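You operate a simulated robot arm through the tools that you are given. There is no shell and no other tool.

Carry out the task below with a simulated robot arm. There is one attempt and no reset: what you move stays moved.

JOB
Wind three wraps of tape on the plug with the red band.
Fine: use the tape roller, lever off after; then stand the plug in the DONE tray. Set down upright: plug with the red band.

The check looks at the end state, three seconds after you hand in, the way a careful person would. Anything else that was tipped, shoved, dropped, spilled or broken makes it a failure.

ROBOT AND FRAMES
A 7-joint arm with a two-finger parallel gripper, fixed in place. Base frame: the origin is on the floor under the middle of its stand, x ahead of it, y to its left, z up; the work surface is at about z = 86. Readings come in cm, degrees, newtons and seconds.
It reaches about 124.7 cm from its shoulder. Its first joint turns from -132.0 to 132.0 degrees. Payload 3.91 kg.
Tool frame: the origin (TCP) lies between the finger pads and is the grasp point; the fingertips stand 3 cm ahead of it; z points along the fingers, y is the line along which they close. Largest opening 11 cm; finger width 2, thickness 1; the body of the gripper, 4.8 by 11.2 cm, starts 5.5 cm behind the TCP.
Orientation is told as [roll, pitch, yaw] about the base's x, y, z axes, in that order, counted from this pose: with the fingers straight down and closing along the base's y, the tool's x points along the base's -x, its y along +y and its z along -z.

CONTROLS
- The arm moves only by the tool apply_moves. Its argument "increments" is one flat list of numbers, 7 for each row, row after row: the shift along the tool's x, y, z in units of 200 mm (1.0 is 200 mm), then the turn, a rotation vector about the tool's x, y, z in units of 120 degrees (1.0 is 120 degrees), then the closure in counts, from 0 (fully open) to 255 (shut). In form: [tx, ty, tz, rx, ry, rz, gripper, tx, ty, tz, rx, ry, rz, gripper, ...]. A call has 1 to 20 rows; each row is the pose to reach, as a shift and turn from the pose commanded when the call began, along the tool's axes at that moment. A call with a number of a shift or a turn outside -1 to 1 is refused whole. Rows are played at 5 a second. More than 5 cm and 8.6 degrees between two rows, or a gripper value outside its range, and nothing of the call is played. Where a pose cannot be reached the arm comes as near as it can. A force on the tool above 40 N (or 10 N above the force at the start of the call, whichever is more), or a blocked arm, ends the call early, and 0.2 s more pass. Each finger travels about 10.8 cm/s and halts on what it meets, pressing with about 39 N; the grip force reading is that of the motor and also rises with nothing between the fingers. The clock runs only during rows and for 0.2 s after the last one: add rows that repeat a pose to give the fingers time. The reply holds the time, the measured pose of the TCP, the force on the tool along the base axes, the opening and the grip force, in the units named above and with some noise, with the torque about the TCP (base axes, N m) and any sound that the robot's microphone picked up.
- Cameras (640 x 400 px; columns grow to the right, rows downward): "scene" is fixed at [22.11, 64.87, 164.42]; the picture's right is [-0.30, -0.95, 0.00], its down [-0.88, 0.28, -0.37] and it looks along [0.35, -0.11, -0.93] (base axes); focal length 348 px, centre (320, 200). "wrist" rides on the gripper at [7.2, 1.7, -10.3] in the tool frame; the picture's right is [-0.23, 0.97, 0.00], its down [-0.76, -0.18, -0.62] and it looks along [-0.61, -0.14, 0.78] (tool axes); focal length 222 px, centre (320, 200).
- get_image(camera): a new picture of that camera. It takes no simulated time.
- probe_pixels(camera, pixels): there is no depth. For up to 12 entries [column, row, z] of the newest picture of that camera ("zoom" is the newest enlarged one), the place [x, y] in the base frame at which the ray of that pixel passes the height z, good to about 0.2 cm. It takes no simulated time.
- inspect(camera, box): a new picture of the part [left, top, right, bottom] of that camera's present view, enlarged. It takes no simulated time.
- hand_in(): hands the job in; it is judged then, once.

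Open the gripper and draw the arm clear of the work before you hand the job in, unless the task says otherwise.

The tools are called as name(argument=value, ...) on one line, values as JSON. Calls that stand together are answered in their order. apply_moves: Moves the arm, as the interface text tells. Its arguments: {"type":"object","properties":{"increments":{"type":"array"}},"required":["increments"]} The other tools are called the same way: get_image (camera) takes a picture; probe_pixels (camera, pixels) gives the place at which the rays of pixels pass given heights; inspect (camera, box) takes an enlarged picture of a part of a camera's view; hand_in () hands the job in.

At the start:

```text
time_s: 0.0
position: [45.34, 46.33, 119.32]
ee_rot: [0.0, 0.0, 0.1]
force: [0.2, -0.1, -0.7]
moment: [0.02, -0.01, 0.0]
gripper_width: 11.02
gripper_force: 0.0
```

scene: 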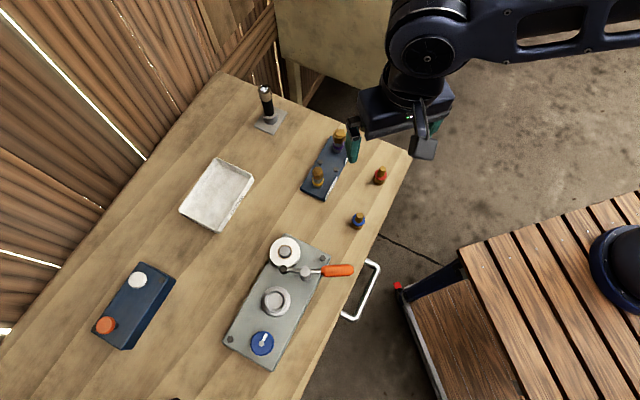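
wrist: 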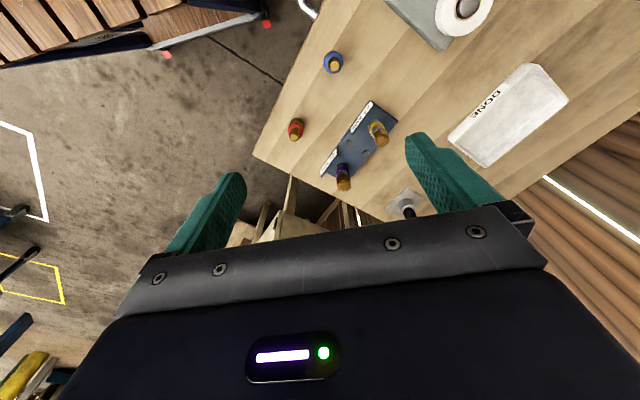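

I see a red-banded plug near (380,176) in the scene view, a tape machine near (280,300), a white tray near (217,195) and a two-button box at (135,305). I'll take enlarged views of each before moving.

inspect(camera="scene", box=[220, 225, 390, 375])

inspect(camera="scene", box=[290, 110, 420, 240])

inspect(camera="scene", box=[80, 240, 200, 360])

inspect(camera="scene", box=[170, 140, 270, 240])

inspect(camera="wrist", box=[250, 0, 600, 220])

```text
2.67 times, centred on (305, 300) of scene
```

zoom: 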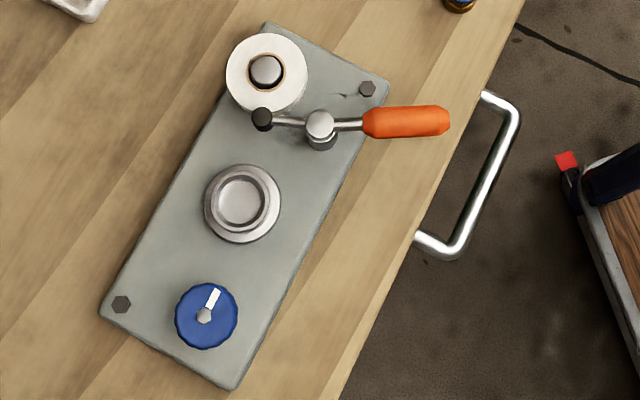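

```text
3.08 times, centred on (355, 175) of scene
```

zoom: 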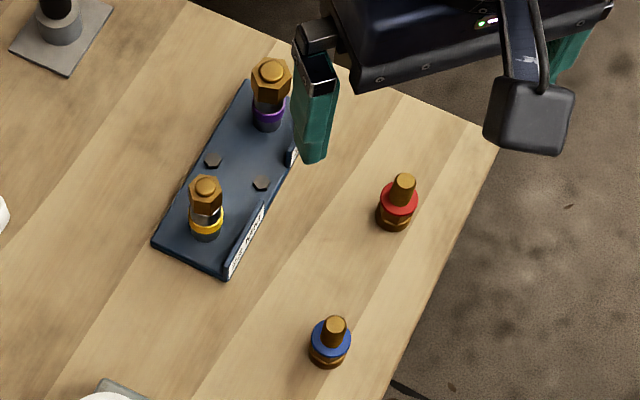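

```text
3.33 times, centred on (140, 300) of scene
```

zoom: 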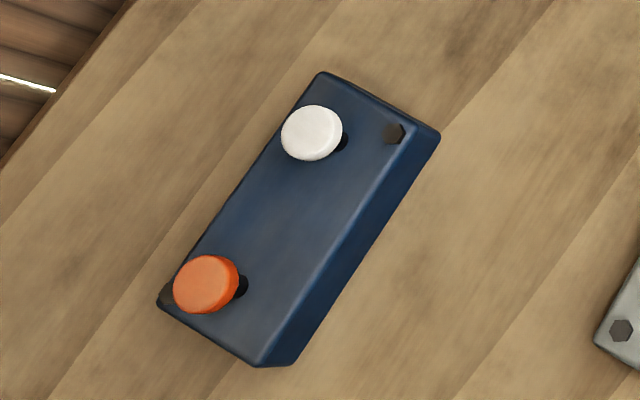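

```text
4.00 times, centred on (220, 190) of scene
```

zoom: 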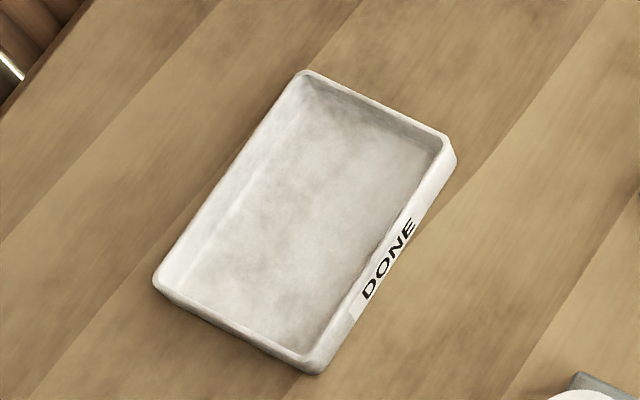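

```text
1.82 times, centred on (425, 110) of wrist
```

zoom: 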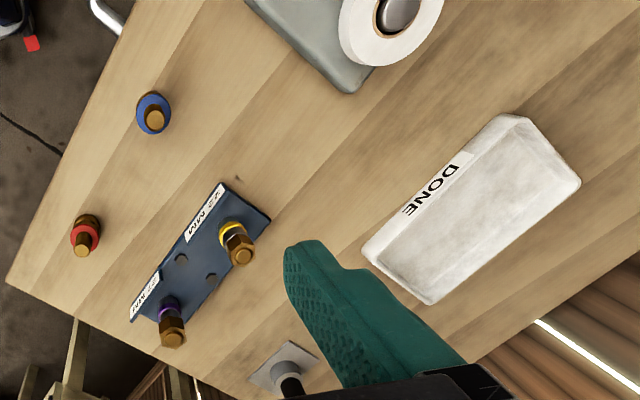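

The red plug has its base near scene pixel (379,181) and its top near (382,169). The machine has a cup near (276,301), a lever pivot near (305,272) and a knob near (262,343). I'll probe these points at plausible heights.

probe_pixels(camera="scene", pixels=[[379, 182, 86], [382.6, 168.5, 86], [382.6, 168.5, 91], [379, 177, 89], [357, 224, 86], [360, 215, 91], [276, 301, 88], [276, 301, 90], [305, 272, 90], [262, 343, 90], [285, 251, 90], [352, 270, 92]])

probe_pixels(camera="scene", pixels=[[225, 158, 88], [254, 177, 88], [180, 207, 88], [217, 232, 88], [217, 195, 86], [271, 232, 87], [328, 250, 87], [225, 340, 87], [272, 368, 87], [268, 125, 86], [139, 280, 90], [105, 326, 90]])

inspect(camera="scene", box=[350, 155, 410, 195])

inspect(camera="scene", box=[260, 230, 360, 295])

inspect(camera="scene", box=[240, 275, 310, 360])

```text
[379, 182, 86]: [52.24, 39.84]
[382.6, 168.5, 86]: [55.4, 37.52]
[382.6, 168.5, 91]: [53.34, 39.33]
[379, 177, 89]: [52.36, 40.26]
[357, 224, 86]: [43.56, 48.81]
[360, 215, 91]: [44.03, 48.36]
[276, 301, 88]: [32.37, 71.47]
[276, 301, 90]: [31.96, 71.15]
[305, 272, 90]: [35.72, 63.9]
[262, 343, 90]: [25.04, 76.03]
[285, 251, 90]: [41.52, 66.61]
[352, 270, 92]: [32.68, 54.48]
```

```text
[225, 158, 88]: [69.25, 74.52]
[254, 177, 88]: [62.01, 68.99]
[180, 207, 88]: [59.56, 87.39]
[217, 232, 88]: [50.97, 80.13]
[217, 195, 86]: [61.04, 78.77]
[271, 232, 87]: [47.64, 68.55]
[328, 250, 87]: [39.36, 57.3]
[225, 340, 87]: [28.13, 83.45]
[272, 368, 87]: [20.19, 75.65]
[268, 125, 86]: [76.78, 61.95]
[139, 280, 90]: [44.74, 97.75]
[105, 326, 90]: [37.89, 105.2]
```

```text
10.00 times, centred on (380, 175) of scene
```

zoom: 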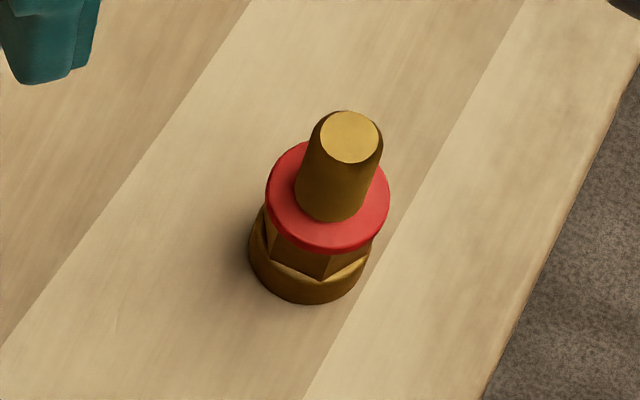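

```text
6.15 times, centred on (310, 262) of scene
```

zoom: 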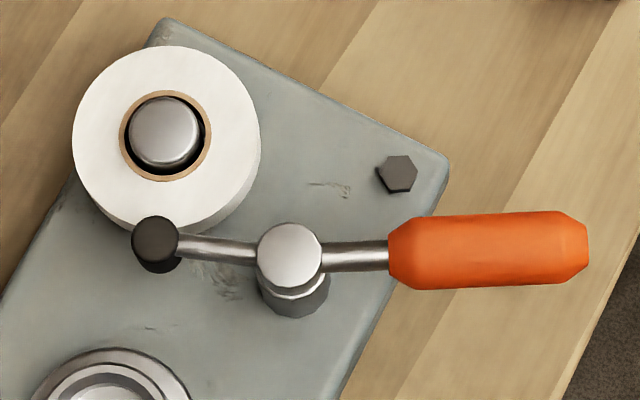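

```text
4.71 times, centred on (275, 318) of scene
```

zoom: 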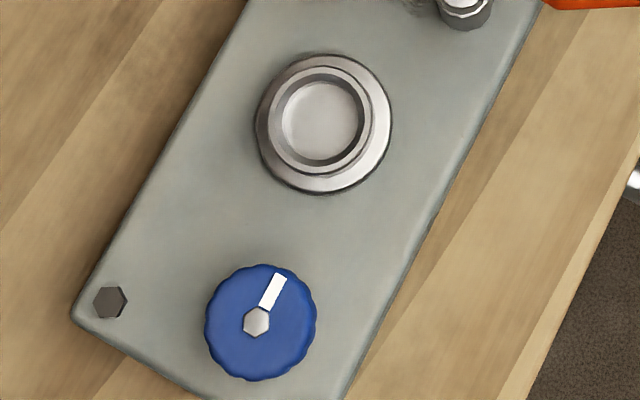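

The machine shows a lever whose black roller sits at scene (283,268) and whose orange handle is at (352,270), plus an open cup and a blue knob. Next I'll inspect the plug holder, the black-handled thing at (268,110) and the label text.

inspect(camera="scene", box=[295, 115, 365, 205])

inspect(camera="scene", box=[245, 75, 300, 140])

inspect(camera="wrist", box=[310, 90, 430, 230])

inspect(camera="wrist", box=[270, 30, 370, 150])

inspect(camera="scene", box=[340, 190, 380, 240])

```text
4.44 times, centred on (330, 160) of scene
```

zoom: 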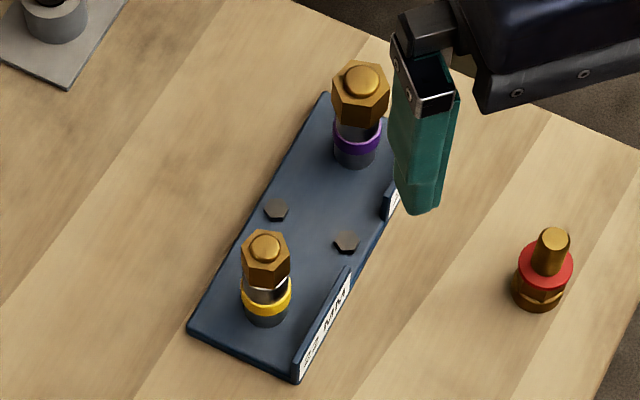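

```text
6.15 times, centred on (272, 108) of scene
```

zoom: 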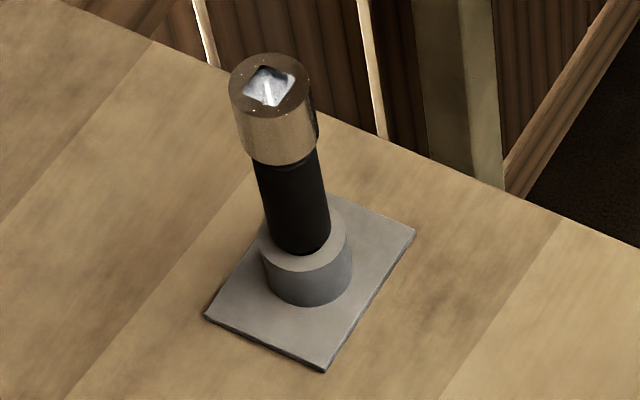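

```text
2.86 times, centred on (370, 160) of wrist
```

zoom: 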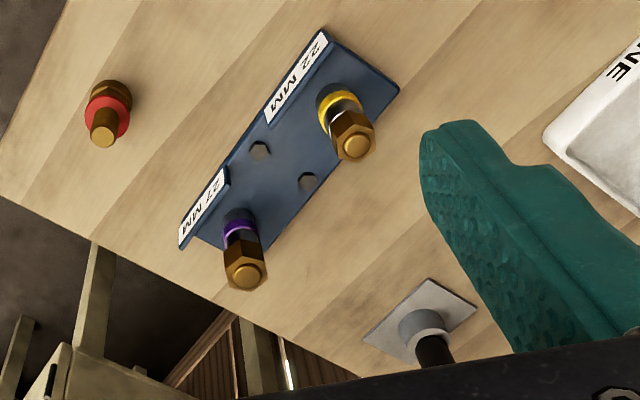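

```text
3.33 times, centred on (320, 90) of wrist
```

zoom: 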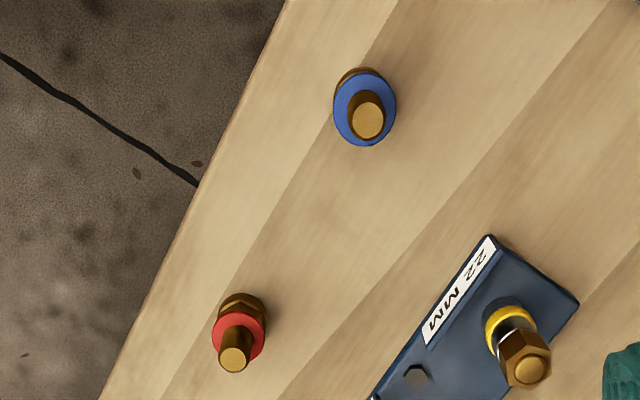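

```text
8.00 times, centred on (360, 215) of scene
```

zoom: 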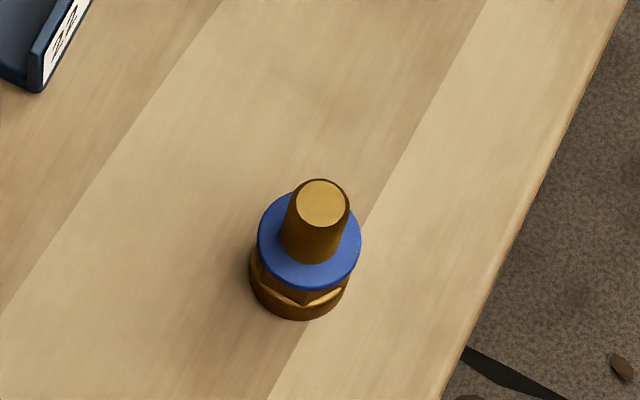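

I'll triangulate the red plug's stub top, at scene (383,168.7) and wrist (293.9,138), and its base using both cameras.

probe_pixels(camera="scene", pixels=[[383, 168.7, 90], [383, 168.7, 92], [383, 168.7, 94], [381, 177, 88], [381, 177, 90], [378.6, 183, 86]])

probe_pixels(camera="wrist", pixels=[[293.9, 138, 90], [293.9, 138, 92], [293.9, 138, 94], [296, 132, 88], [296, 132, 90], [297, 122, 86]])

```text
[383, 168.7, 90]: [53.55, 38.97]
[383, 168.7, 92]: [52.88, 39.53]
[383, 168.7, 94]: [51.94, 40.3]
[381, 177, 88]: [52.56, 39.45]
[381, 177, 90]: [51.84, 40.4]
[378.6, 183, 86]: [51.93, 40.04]
```

```text
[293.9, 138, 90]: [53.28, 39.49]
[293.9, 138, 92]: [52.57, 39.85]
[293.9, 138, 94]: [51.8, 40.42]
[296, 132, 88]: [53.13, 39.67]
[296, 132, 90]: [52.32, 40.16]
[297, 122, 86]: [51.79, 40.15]
```

The red plug is about 6.4 cm tall with its axis near (52.6, 39.8). Before touching anything I'll move the open gripper high over the table toward the machine so the wrist camera gets a closer look.

apply_moves(increments=[0.1383, 0.1154, 0.0179, 0, 0, 0, 0, 0.2767, 0.2308, 0.0358, 0, 0, 0, 0, 0.415, 0.3463, 0.0538, 0, 0, 0, 0, 0.5533, 0.4617, 0.0717, 0, 0, 0, 0, 0.6917, 0.5771, 0.0896, 0, 0, 0, 0, 0.83, 0.6925, 0.1075, 0, 0, 0, 0, 0.83, 0.6925, 0.1075, 0, 0, 0, 0])

```text
time_s: 1.6
position: [28.62, 60.45, 117.49]
ee_rot: [0.0, 0.0, 0.0]
force: [0.0, -0.2, 0.1]
moment: [-0.01, -0.04, 0.02]
gripper_width: 11.0
gripper_force: 0.1
```

The pose was reached cleanly at (28.6, 60.5, 117.5). I'll make the second half of the move, then look at the machine.

apply_moves(increments=[0.1383, 0.1154, 0.0179, 0, 0, 0, 0, 0.2767, 0.2308, 0.0358, 0, 0, 0, 0, 0.415, 0.3463, 0.0538, 0, 0, 0, 0, 0.5533, 0.4617, 0.0717, 0, 0, 0, 0, 0.6917, 0.5771, 0.0896, 0, 0, 0, 0, 0.83, 0.6925, 0.1075, 0, 0, 0, 0, 0.83, 0.6925, 0.1075, 0, 0, 0, 0])

get_image(camera="wrist")

get_image(camera="scene")

```text
time_s: 3.2
position: [11.96, 74.24, 115.09]
ee_rot: [0.1, 0.0, -0.1]
force: [0.2, 0.5, -0.7]
moment: [0.0, 0.0, 0.03]
gripper_width: 10.99
gripper_force: 0.0
```

```text
taken
```

wrist: 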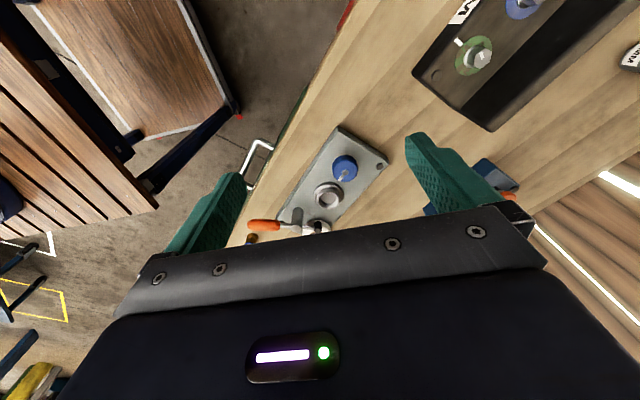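

```text
taken
```

scene: 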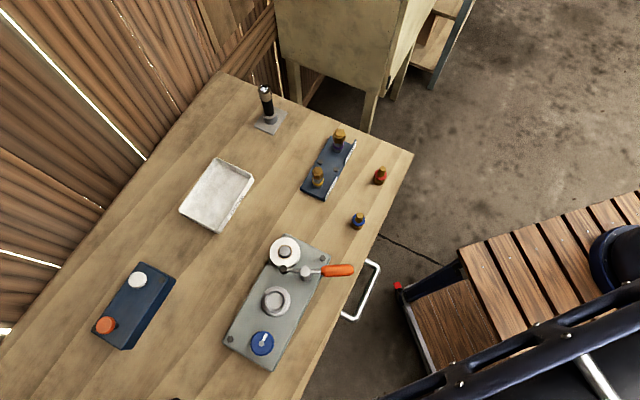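

The wrist view now shows the machine near (335,180), and another dark panel with labelled dials at the top right near (510,60). I'll enlarge both.

inspect(camera="wrist", box=[235, 110, 405, 245])

inspect(camera="wrist", box=[400, 0, 640, 140])

inspect(camera="wrist", box=[300, 130, 400, 215])

```text
2.96 times, centred on (320, 178) of wrist
```

zoom: 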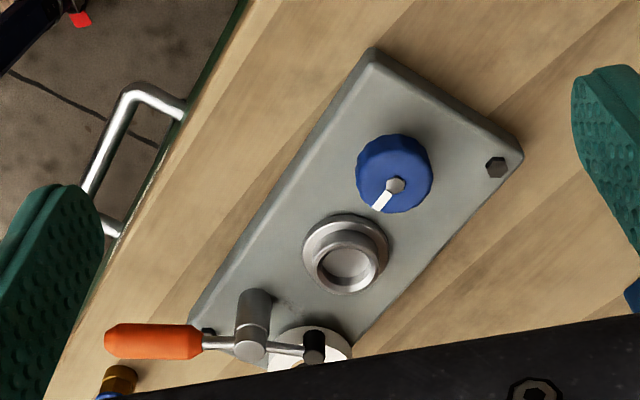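

```text
2.67 times, centred on (520, 70) of wrist
```

zoom: 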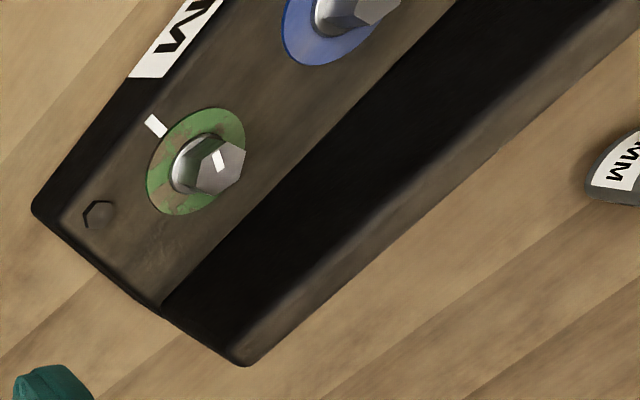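

```text
4.71 times, centred on (350, 172) of wrist
```

zoom: 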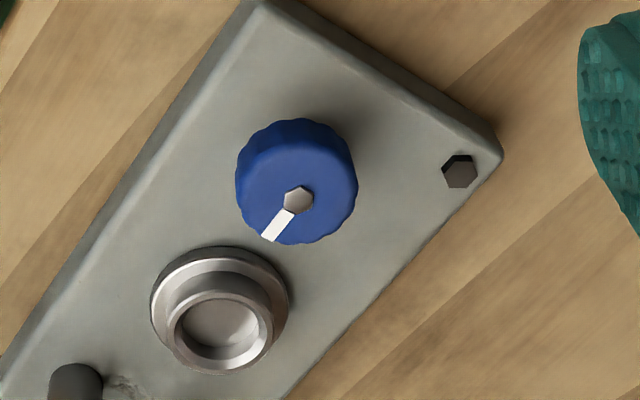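

I'll triangulate the machine features from the two views: knob bolt, cup rim, lever pivot, roller and handle ends.

probe_pixels(camera="scene", pixels=[[261.6, 343.9, 90], [261.6, 343.9, 92], [275.4, 300.4, 89], [275.4, 300.4, 91], [305.1, 270.9, 91], [305.1, 270.9, 95], [353.6, 270.1, 91], [353.6, 270.1, 95], [283.5, 267.2, 91], [283.5, 267.2, 95], [323, 271.5, 91], [323, 271.5, 95]])

probe_pixels(camera="wrist", pixels=[[345.3, 172, 90], [345.3, 172, 92], [329.6, 199.6, 89], [329.6, 199.6, 91], [296.4, 228.7, 91], [296.4, 228.7, 95], [247.4, 226, 91], [247.4, 226, 95], [317.6, 228.7, 91], [317.6, 228.7, 95], [280.5, 227, 91], [280.5, 227, 95]])

```text
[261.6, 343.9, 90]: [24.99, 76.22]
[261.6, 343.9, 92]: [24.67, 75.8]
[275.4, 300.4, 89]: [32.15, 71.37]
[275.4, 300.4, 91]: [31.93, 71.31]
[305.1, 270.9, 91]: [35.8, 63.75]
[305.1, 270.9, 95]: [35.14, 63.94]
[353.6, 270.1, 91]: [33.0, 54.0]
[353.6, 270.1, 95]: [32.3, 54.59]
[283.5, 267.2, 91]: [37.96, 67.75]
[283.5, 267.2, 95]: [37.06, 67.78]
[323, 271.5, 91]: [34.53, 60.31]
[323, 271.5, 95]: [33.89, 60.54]
```

```text
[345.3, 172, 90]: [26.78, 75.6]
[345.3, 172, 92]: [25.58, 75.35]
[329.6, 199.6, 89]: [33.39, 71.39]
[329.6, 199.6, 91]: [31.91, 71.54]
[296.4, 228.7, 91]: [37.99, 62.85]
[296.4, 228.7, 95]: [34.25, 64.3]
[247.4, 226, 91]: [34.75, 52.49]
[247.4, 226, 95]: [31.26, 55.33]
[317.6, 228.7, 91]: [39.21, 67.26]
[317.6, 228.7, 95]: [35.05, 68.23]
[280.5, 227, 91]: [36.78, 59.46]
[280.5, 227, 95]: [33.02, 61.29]
```

The estimates so far are: cup centre (31.9, 71.4) with rim z about 91, knob (24.3, 75.3) with top about 94, and lever pivot (35.3, 63.9). The lever is at z about 93.7, with its handle end at (32.5, 54.4) and roller at (37.5, 67.7). Now I'll go back toward the red plug for a close look before grasping.

apply_moves(increments=[-0.1375, -0.1425, 0.0379, 0, 0, 0, 0, -0.275, -0.285, 0.0758, 0, 0, 0, 0, -0.4125, -0.4275, 0.1137, 0, 0, 0, 0, -0.55, -0.57, 0.1517, 0, 0, 0, 0, -0.6875, -0.7125, 0.1896, 0, 0, 0, 0, -0.825, -0.855, 0.2275, 0, 0, 0, 0, -0.825, -0.855, 0.2275, 0, 0, 0, 0])

apply_moves(increments=[-0.1375, -0.1425, 0.0379, 0, 0, 0, 0, -0.275, -0.285, 0.0758, 0, 0, 0, 0, -0.4125, -0.4275, 0.1137, 0, 0, 0, 0, -0.55, -0.57, 0.1517, 0, 0, 0, 0, -0.6875, -0.7125, 0.1896, 0, 0, 0, 0, -0.825, -0.855, 0.2275, 0, 0, 0, 0, -0.825, -0.855, 0.2275, 0, 0, 0, 0])

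get_image(camera="wrist")

```text
time_s: 4.8
position: [28.69, 57.17, 110.61]
ee_rot: [0.1, -0.1, 0.0]
force: [-0.3, 0.4, -0.2]
moment: [-0.04, 0.01, -0.02]
gripper_width: 11.0
gripper_force: 0.0
```

```text
time_s: 6.4
position: [45.42, 39.83, 106.31]
ee_rot: [0.0, 0.0, 0.1]
force: [0.0, -0.8, 0.3]
moment: [0.0, -0.05, -0.01]
gripper_width: 10.99
gripper_force: 0.0
```

```text
taken
```

wrist: 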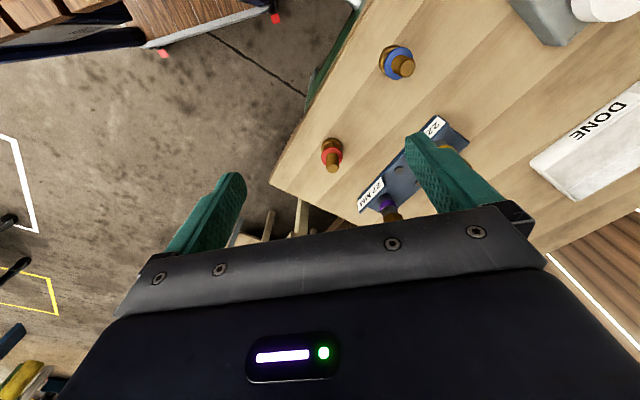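

The red plug now appears at (332,155) between the fingers. I'll zoom in on it to fix its position.

inspect(camera="wrist", box=[302, 125, 362, 185])

inspect(camera="scene", box=[350, 155, 410, 195])

```text
6.67 times, centred on (332, 155) of wrist
```

zoom: 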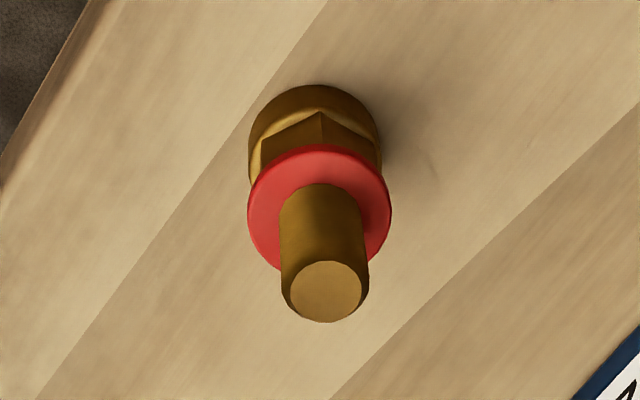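

```text
10.00 times, centred on (380, 175) of scene
```

zoom: 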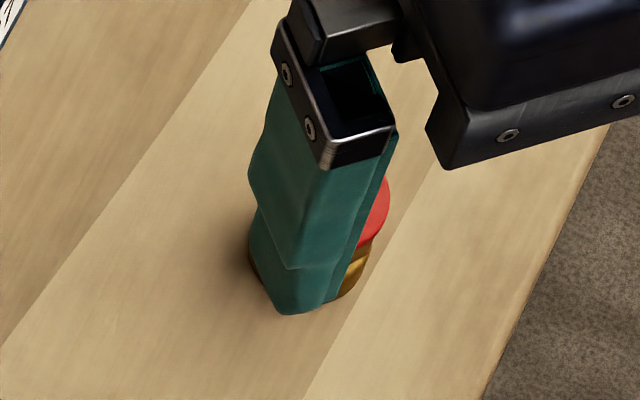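

Now I'll probe the plug's stub top centre at (333.35,168.5), collar centre at (331.9,156.4) and base centre at (331.3,146.75) in the wrist view.

probe_pixels(camera="wrist", pixels=[[333.35, 168.5, 92], [333.35, 168.5, 93], [333.35, 168.5, 91], [331.9, 156.4, 89], [331.9, 156.4, 90], [331.3, 146.75, 86], [325.3, 155.9, 89], [340.2, 155.9, 89], [327, 164, 92], [340, 164, 92]])

```text
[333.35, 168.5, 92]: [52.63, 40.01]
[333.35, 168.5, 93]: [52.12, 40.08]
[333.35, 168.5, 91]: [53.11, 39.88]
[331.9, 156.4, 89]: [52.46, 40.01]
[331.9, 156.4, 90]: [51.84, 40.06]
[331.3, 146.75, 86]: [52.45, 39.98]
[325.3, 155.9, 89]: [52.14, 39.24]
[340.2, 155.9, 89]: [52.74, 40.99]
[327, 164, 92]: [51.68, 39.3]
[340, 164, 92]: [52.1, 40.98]
```

The plug axis is at about (52.45, 40.0), with its stub top at z about 92.3 and collar top about 89. I'll move above it with the fingers narrowed to about 5 cm and the tips still above the stub, then check alignment.

apply_moves(increments=[-0.18, 0.004, 0.1, 0, 0, 0, 60, -0.3575, 0.0085, 0.2, 0, 0, 0, 139, -0.3575, 0.0085, 0.33, 0, 0, 0, 139, -0.3575, 0.0085, 0.455, 0, 0, 0, 139, -0.3575, 0.0085, 0.455, 0, 0, 0, 139, -0.3575, 0.0085, 0.455, 0, 0, 0, 139])

get_image(camera="wrist")

inspect(camera="wrist", box=[250, 100, 410, 220])

inspect(camera="scene", box=[340, 135, 420, 195])

```text
time_s: 7.8
position: [52.36, 40.17, 96.97]
ee_rot: [0.0, 0.0, 0.1]
force: [-0.3, 0.6, 0.2]
moment: [-0.01, 0.03, 0.0]
gripper_width: 5.02
gripper_force: 0.0
```

```text
taken
```

wrist: 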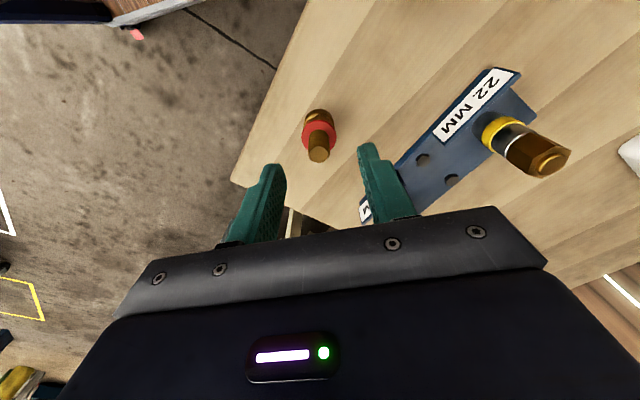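

```text
3.33 times, centred on (330, 160) of wrist
```

zoom: 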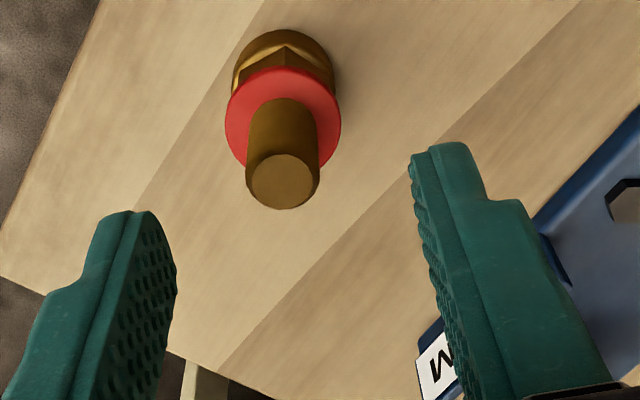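

```text
6.67 times, centred on (380, 165) of scene
```

zoom: 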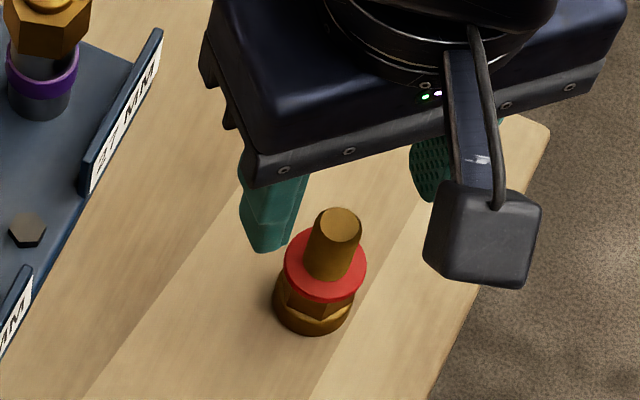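

The fingers look well placed on either side of the plug. I'll verify the stub top centre at wrist pixel (318.9,154) against the TCP.

probe_pixels(camera="wrist", pixels=[[318.9, 154, 92.3], [318.9, 154, 92], [315.0, 137, 89], [314.9, 130, 86]])

```text
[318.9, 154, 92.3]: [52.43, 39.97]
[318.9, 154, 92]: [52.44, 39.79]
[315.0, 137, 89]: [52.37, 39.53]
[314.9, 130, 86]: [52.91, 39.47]
```

The probe puts the stub at (52.43, 39.95), matching the TCP to within 0.2 cm. I'll descend 4.5 cm so the tips end just above the collar, then close on the stub.

apply_moves(increments=[-0.003, -0.007, 0.075, 0, 0, 0, 139, -0.003, -0.007, 0.15, 0, 0, 0, 139, -0.003, -0.007, 0.225, 0, 0, 0, 139, -0.003, -0.007, 0.225, 0, 0, 0, 139, -0.003, -0.007, 0.225, 0, 0, 0, 170, -0.003, -0.007, 0.225, 0, 0, 0, 200, -0.003, -0.007, 0.225, 0, 0, 0, 230, -0.003, -0.007, 0.225, 0, 0, 0, 255, -0.003, -0.007, 0.225, 0, 0, 0, 255])

inspect(camera="wrist", box=[250, 100, 410, 220])

inspect(camera="scene", box=[340, 145, 420, 205])

```text
time_s: 9.8
position: [52.3, 39.93, 92.38]
ee_rot: [-0.1, 0.0, 0.0]
force: [-0.5, 0.5, 1.0]
moment: [0.0, 0.03, 0.01]
gripper_width: 1.58
gripper_force: 39.3
```

```text
3.33 times, centred on (330, 160) of wrist
```

zoom: 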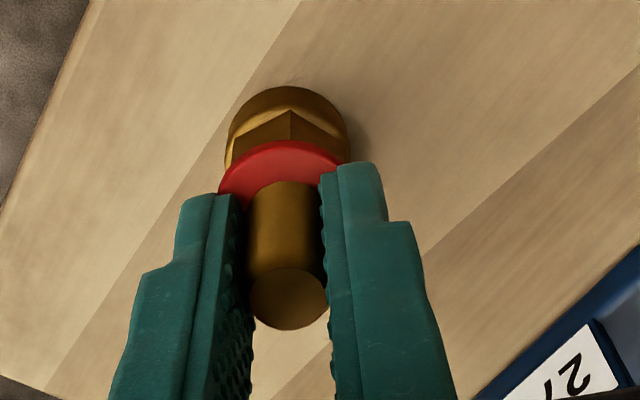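

```text
6.67 times, centred on (380, 175) of scene
```

zoom: 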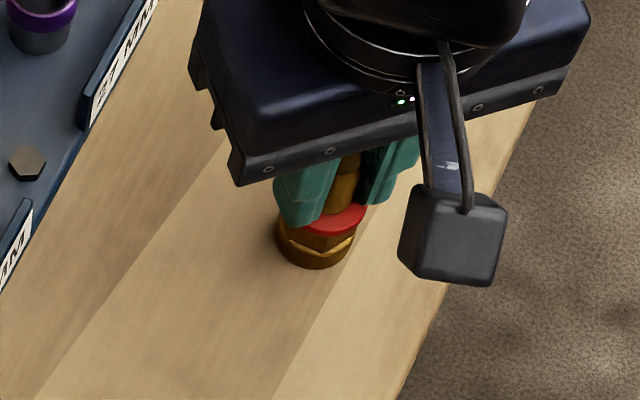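

The stub is gripped at 1.58 cm wide with 39 N. I'll lift straight up by about 14 cm.

apply_moves(increments=[0, 0, -0.05, 0, 0, 0, 255, 0, 0, -0.15, 0, 0, 0, 255, 0, 0, -0.3, 0, 0, 0, 255, 0, 0, -0.45, 0, 0, 0, 255, 0, 0, -0.6, 0, 0, 0, 255, 0, 0, -0.7, 0, 0, 0, 255, 0, 0, -0.7, 0, 0, 0, 255])

get_image(camera="wrist")

inspect(camera="scene", box=[320, 100, 460, 200])

```text
time_s: 11.4
position: [52.44, 39.85, 106.54]
ee_rot: [0.0, 0.0, 0.0]
force: [-0.5, 0.4, -0.6]
moment: [-0.01, 0.0, 0.01]
gripper_width: 1.58
gripper_force: 39.1
```

```text
taken
```

wrist: 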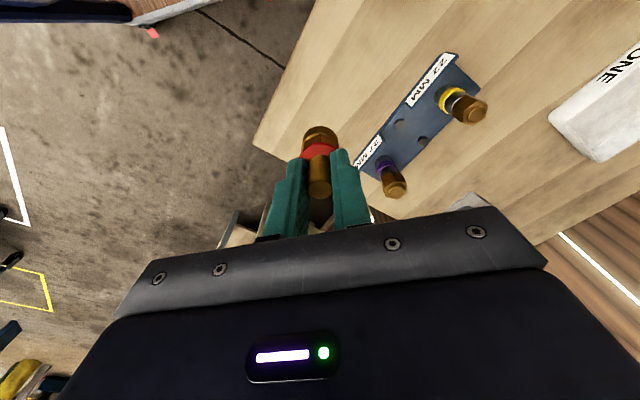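

```text
4.00 times, centred on (390, 150) of scene
```

zoom: 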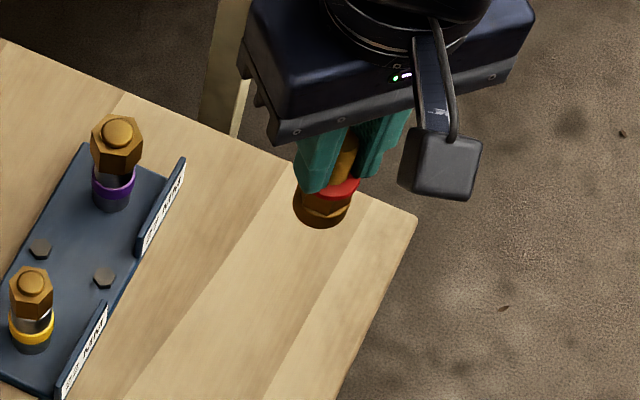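

The plug is held upright and clear. Now I'll carry it over the blue plug and lever at z about 106 toward the cup at (31.9, 71.4), in two legs.

apply_moves(increments=[0.0854, 0.1313, 0, 0, 0, 0, 255, 0.1708, 0.2625, 0, 0, 0, 0, 255, 0.2563, 0.3938, 0, 0, 0, 0, 255, 0.3417, 0.525, 0, 0, 0, 0, 255, 0.4271, 0.6563, 0, 0, 0, 0, 255, 0.5125, 0.7875, 0, 0, 0, 0, 255, 0.5125, 0.7875, 0, 0, 0, 0, 255])

apply_moves(increments=[0.0854, 0.1313, 0, 0, 0, 0, 255, 0.1708, 0.2625, 0, 0, 0, 0, 255, 0.2563, 0.3938, 0, 0, 0, 0, 255, 0.3417, 0.525, 0, 0, 0, 0, 255, 0.4271, 0.6563, 0, 0, 0, 0, 255, 0.5125, 0.7875, 0, 0, 0, 0, 255, 0.5125, 0.7875, 0, 0, 0, 0, 255])

get_image(camera="wrist")

inspect(camera="wrist", box=[240, 60, 420, 200])

inspect(camera="scene", box=[210, 220, 370, 360])

```text
time_s: 13.0
position: [41.95, 55.78, 106.43]
ee_rot: [0.1, 0.0, 0.0]
force: [-0.5, 0.1, -1.7]
moment: [0.0, 0.02, 0.03]
gripper_width: 1.56
gripper_force: 39.0
```

```text
time_s: 14.6
position: [31.9, 71.38, 106.57]
ee_rot: [0.0, 0.0, 0.0]
force: [-0.7, -0.3, -0.8]
moment: [0.0, -0.03, 0.0]
gripper_width: 1.59
gripper_force: 39.3
```

```text
taken
```

wrist: 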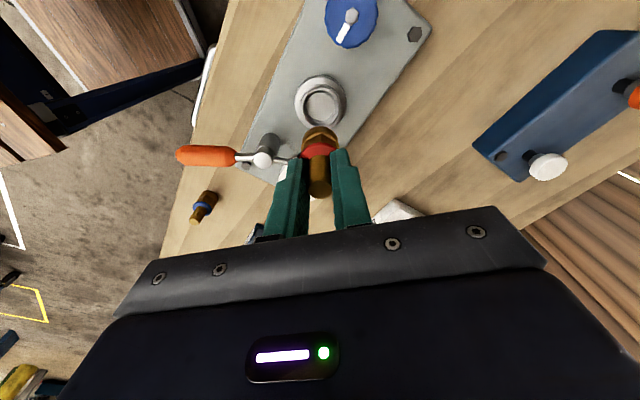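

```text
2.86 times, centred on (330, 130) of wrist
```

zoom: 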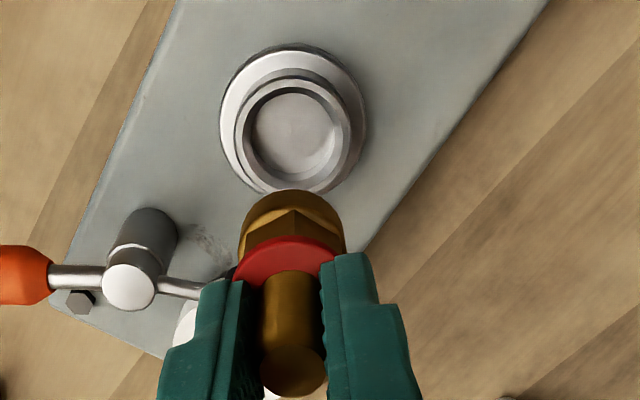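

```text
2.86 times, centred on (290, 290) of scene
```

zoom: 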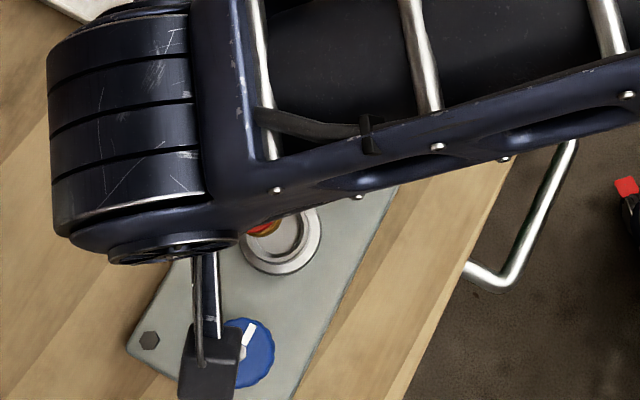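

I'll probe the cup's rim centre at (321.6,107.3), its flange and its floor in this wrist view, along with the rim edges.

probe_pixels(camera="wrist", pixels=[[321.6, 107.3, 90], [321.6, 107.3, 91], [321.6, 107.3, 92], [320.7, 102, 88], [320.7, 102, 89], [320.9, 106.6, 89], [300.3, 108, 91], [341.2, 108, 91], [320.9, 87.3, 91], [320.9, 127.5, 91]])

inspect(camera="wrist", box=[285, 65, 360, 145])

```text
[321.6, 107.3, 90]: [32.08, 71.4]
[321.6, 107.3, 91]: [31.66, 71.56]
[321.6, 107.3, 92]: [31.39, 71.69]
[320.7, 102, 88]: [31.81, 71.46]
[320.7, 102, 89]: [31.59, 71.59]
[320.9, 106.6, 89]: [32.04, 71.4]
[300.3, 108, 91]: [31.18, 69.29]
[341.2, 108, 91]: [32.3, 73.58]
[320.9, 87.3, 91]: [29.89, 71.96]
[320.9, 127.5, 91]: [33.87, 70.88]
```

```text
5.00 times, centred on (322, 105) of wrist
```

zoom: 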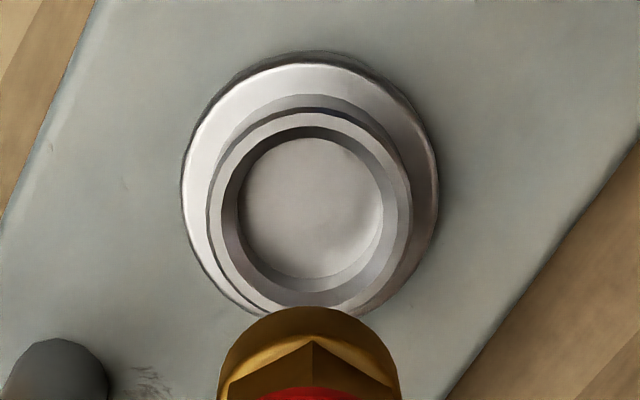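

The cup's inner floor is about 3.3 cm wide against the plug's 2.9 cm ring. I'll probe the plug's base centre, near (319.7,142.6) at z about 100.1, to get its offset from the TCP and the cup centre with the same camera.

probe_pixels(camera="wrist", pixels=[[319.7, 142.6, 100.1], [319.7, 126.2, 100.1], [319.9, 107.4, 91], [319.9, 107.4, 90], [320.2, 106.6, 89], [320.2, 106.6, 88], [301.4, 142.6, 100.1], [338, 142.6, 100.1]])

```text
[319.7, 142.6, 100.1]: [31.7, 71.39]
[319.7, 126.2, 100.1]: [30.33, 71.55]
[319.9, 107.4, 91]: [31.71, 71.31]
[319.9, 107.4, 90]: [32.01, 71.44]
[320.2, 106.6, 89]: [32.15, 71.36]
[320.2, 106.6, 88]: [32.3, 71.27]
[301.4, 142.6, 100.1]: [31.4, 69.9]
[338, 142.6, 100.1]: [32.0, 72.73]
```

The plug base is at about (31.75, 71.4) and the cup at about (31.9, 71.35). I'll lower to just above the rim with a +0.1 cm x correction and look again.

apply_moves(increments=[-0.005, 0, 0.1, 0, 0, 0, 255, -0.005, 0, 0.2, 0, 0, 0, 255, -0.005, 0, 0.3, 0, 0, 0, 255, -0.005, 0, 0.37, 0, 0, 0, 255, -0.005, 0, 0.37, 0, 0, 0, 255])

get_image(camera="wrist")

inspect(camera="wrist", box=[280, 70, 360, 160])

inspect(camera="scene", box=[240, 260, 320, 340])

```text
time_s: 15.8
position: [31.96, 71.53, 98.93]
ee_rot: [0.0, -0.1, 0.1]
force: [-0.3, -0.6, -1.2]
moment: [-0.01, 0.01, 0.03]
gripper_width: 1.57
gripper_force: 38.7
```

```text
taken
```

wrist: 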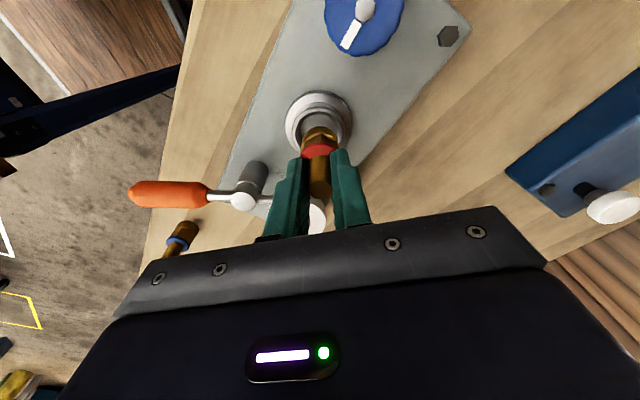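

```text
4.44 times, centred on (320, 115) of wrist
```

zoom: 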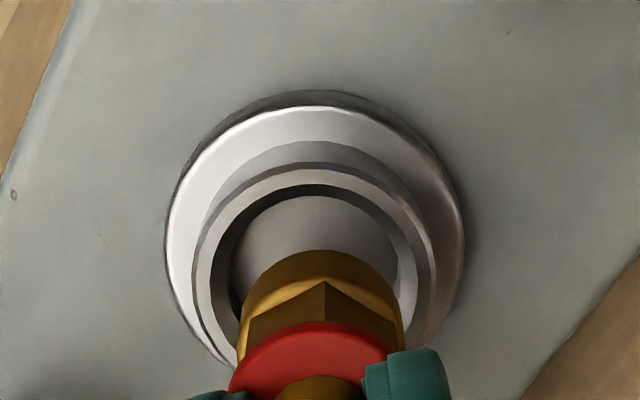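

```text
5.00 times, centred on (280, 300) of scene
```

zoom: 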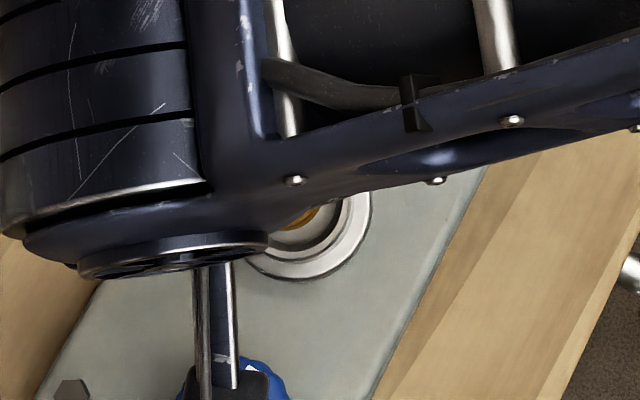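

In the zoom the cup rim is centred at column 314 and the plug ring at 321, so the plug sits about 0.12 cm too far along +y. I'll probe the near edges of the rim and the plug ring to compare them along x.

probe_pixels(camera="wrist", pixels=[[318.65, 111.2, 91], [318.65, 111.2, 90.5], [318.65, 107.1, 91], [318.65, 107.1, 90.5], [320.2, 126.3, 92.5], [320.2, 126.3, 92.2], [295.2, 134, 91], [341.8, 134, 91], [318.65, 94, 89]])

```text
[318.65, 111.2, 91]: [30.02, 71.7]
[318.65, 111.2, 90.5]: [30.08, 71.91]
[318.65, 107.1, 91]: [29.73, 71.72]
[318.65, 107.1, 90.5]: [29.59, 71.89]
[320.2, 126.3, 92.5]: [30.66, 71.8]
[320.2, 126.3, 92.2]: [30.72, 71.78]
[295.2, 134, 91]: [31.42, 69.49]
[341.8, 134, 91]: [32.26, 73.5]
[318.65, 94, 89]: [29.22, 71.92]
```

The plug is about (+0.12, +0.15) cm off the cup centre. I'll correct that and lower in small steps while watching the force.

apply_moves(increments=[0.006, -0.007, 0, 0, 0, 0, 255, 0.006, -0.007, 0.02, 0, 0, 0, 255, 0.006, -0.007, 0.04, 0, 0, 0, 255, 0.006, -0.007, 0.06, 0, 0, 0, 255, 0.006, -0.007, 0.08, 0, 0, 0, 255, 0.006, -0.007, 0.08, 0, 0, 0, 255])

inspect(camera="wrist", box=[280, 70, 360, 160])

```text
time_s: 17.2
position: [31.78, 71.24, 97.31]
ee_rot: [0.0, -0.1, -0.1]
force: [-0.2, 0.3, 0.5]
moment: [0.01, 0.0, 0.01]
gripper_width: 1.58
gripper_force: 39.0
```

```text
4.44 times, centred on (320, 115) of wrist
```

zoom: 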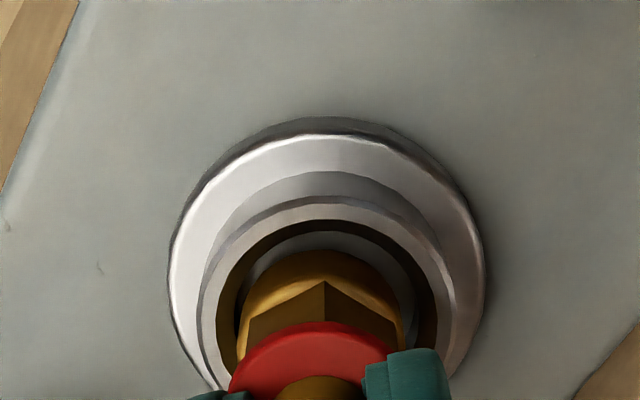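

The plug base is now about at rim height and inside the chamfer, with the rim centred near zoom column 327 and the plug at 321. I'll probe the near edges again to check x.

get_image(camera="wrist")

probe_pixels(camera="wrist", pixels=[[321, 119.5, 91], [320.2, 126.3, 91], [321, 115.2, 91], [296.5, 140, 91], [346.5, 140, 91], [301.5, 140, 91], [338.9, 140, 91]])

```text
taken
```

wrist: 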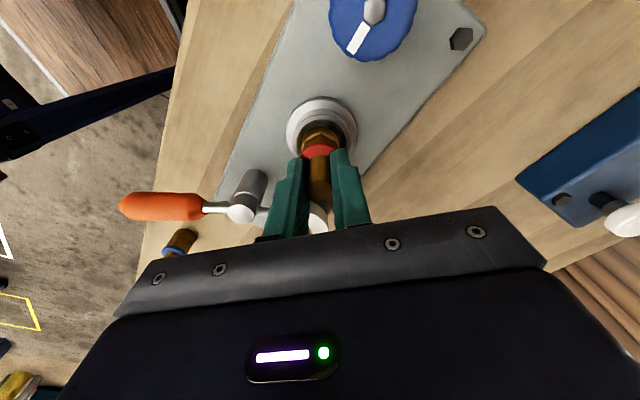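

```text
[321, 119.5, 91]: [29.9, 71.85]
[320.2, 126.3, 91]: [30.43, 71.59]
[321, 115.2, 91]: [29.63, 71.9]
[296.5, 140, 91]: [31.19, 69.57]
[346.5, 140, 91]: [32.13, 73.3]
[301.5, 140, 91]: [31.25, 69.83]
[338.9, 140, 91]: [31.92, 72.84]
```

Along x the plug is centred (near-edge gap 0.55 against an expected 0.53), and it needs +0.1 cm in y. I'll nudge it and keep lowering in 0.25 cm steps.

apply_moves(increments=[0, 0.005, 0, 0, 0, 0, 255, 0, 0.005, 0.0125, 0, 0, 0, 255, 0, 0.005, 0.025, 0, 0, 0, 255, 0, 0.005, 0.0375, 0, 0, 0, 255, 0, 0.005, 0.05, 0, 0, 0, 255, 0, 0.005, 0.05, 0, 0, 0, 255])

inspect(camera="wrist", box=[280, 70, 360, 160])

```text
time_s: 18.6
position: [31.82, 71.41, 96.49]
ee_rot: [0.2, -0.1, -0.1]
force: [-2.8, -3.4, 32.2]
moment: [-0.12, 0.0, -0.03]
gripper_width: 1.62
gripper_force: 39.0
```

```text
4.44 times, centred on (320, 115) of wrist
```

zoom: 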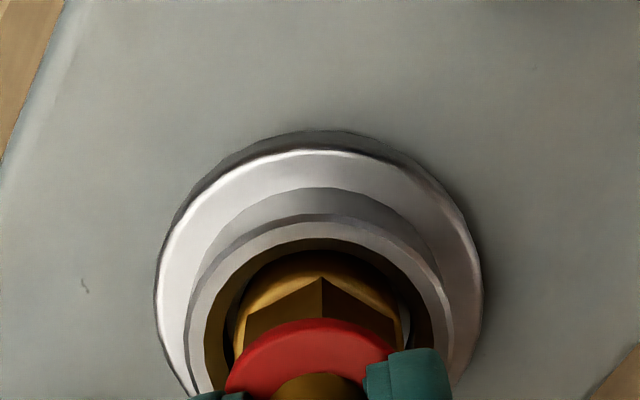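

Contact came with 32 N upward at TCP z 96.5, so the plug bottom is at about 90.1, and it is centred in the rim (321 against 318). I'll ease up slightly to drop the load, then open the fingers gently to about 3.3 cm.

apply_moves(increments=[0, 0, -0.005, 0, 0, 0, 255, 0, 0, -0.008, 0, 0, 0, 255, 0, 0, -0.008, 0, 0, 0, 255])

```text
time_s: 19.4
position: [31.8, 71.4, 96.58]
ee_rot: [0.0, 0.0, 0.0]
force: [-1.6, 15.9, 9.3]
moment: [0.26, -0.59, -0.01]
gripper_width: 1.58
gripper_force: 38.6
```

Lateral force reads 15.9 N in y, which may be a settling transient. I'll hold the pose and read again.

apply_moves(increments=[0, 0, 0, 0, 0, 0, 255, 0, 0, 0, 0, 0, 0, 255])

inspect(camera="wrist", box=[280, 70, 360, 160])

```text
time_s: 20.0
position: [31.76, 71.44, 96.54]
ee_rot: [0.1, -0.1, 0.1]
force: [-1.6, 17.6, 3.9]
moment: [0.28, -0.32, 0.04]
gripper_width: 1.55
gripper_force: 39.0
```

```text
4.44 times, centred on (320, 115) of wrist
```

zoom: 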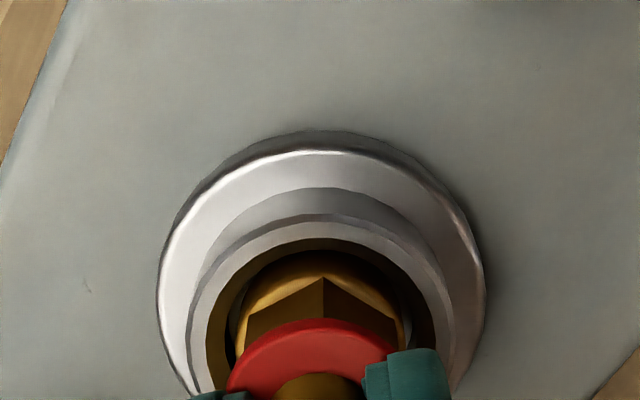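

A steady +17.6 N in y suggests the plug is leaning on the −y wall of the cup. I'll shift 0.1 cm in +y to relax it.

apply_moves(increments=[0, 0.003, 0, 0, 0, 0, 255, 0, 0.005, 0, 0, 0, 0, 255, 0, 0.005, 0, 0, 0, 0, 255])

```text
time_s: 20.8
position: [31.83, 71.39, 96.56]
ee_rot: [-0.1, 0.0, 0.0]
force: [-6.2, 1.1, 8.4]
moment: [-0.01, 0.2, 0.0]
gripper_width: 1.59
gripper_force: 39.0
```

The lateral force dropped to 1 N. I'll open the fingers to about 3.3 cm now.

apply_moves(increments=[0, 0, 0, 0, 0, 0, 215, 0, 0, 0, 0, 0, 0, 200, 0, 0, 0, 0, 0, 0, 178, 0, 0, 0, 0, 0, 0, 178])

inspect(camera="wrist", box=[260, 70, 380, 200])

```text
time_s: 21.8
position: [31.9, 71.52, 96.64]
ee_rot: [0.0, 0.0, 0.0]
force: [-0.2, 0.2, 0.4]
moment: [-0.01, -0.01, 0.04]
gripper_width: 3.32
gripper_force: 0.1
```

```text
3.08 times, centred on (320, 135) of wrist
```

zoom: 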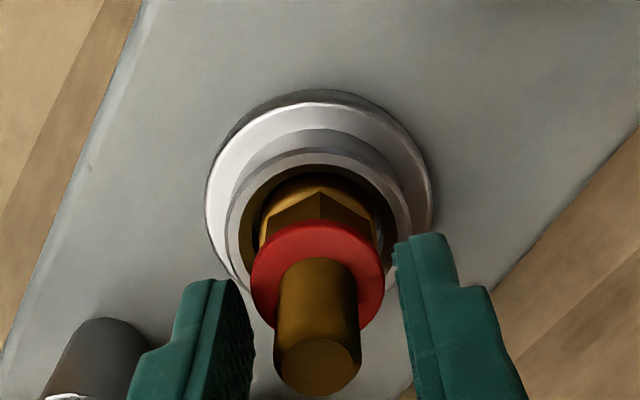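

The plug stands in the cup and the fingers are free of it. I'll raise straight up about 10 cm and inspect.

apply_moves(increments=[0, 0, -0.1, 0, 0, 0, 178, 0, 0, -0.25, 0, 0, 0, 178, 0, 0, -0.4, 0, 0, 0, 178, 0, 0, -0.5, 0, 0, 0, 178, 0, 0, -0.5, 0, 0, 0, 178])

get_image(camera="wrist")

inspect(camera="wrist", box=[230, 50, 410, 200])

```text
time_s: 23.0
position: [31.88, 71.65, 106.63]
ee_rot: [0.0, 0.0, 0.0]
force: [-1.0, 0.1, -0.3]
moment: [-0.01, -0.02, 0.01]
gripper_width: 3.32
gripper_force: 0.1
```

```text
taken
```

wrist: 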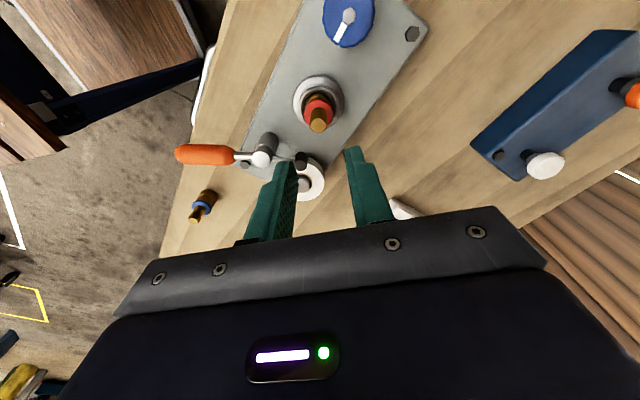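

```text
2.67 times, centred on (320, 125) of wrist
```

zoom: 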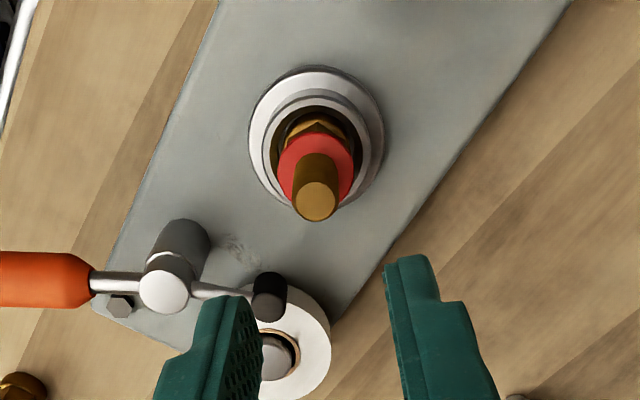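

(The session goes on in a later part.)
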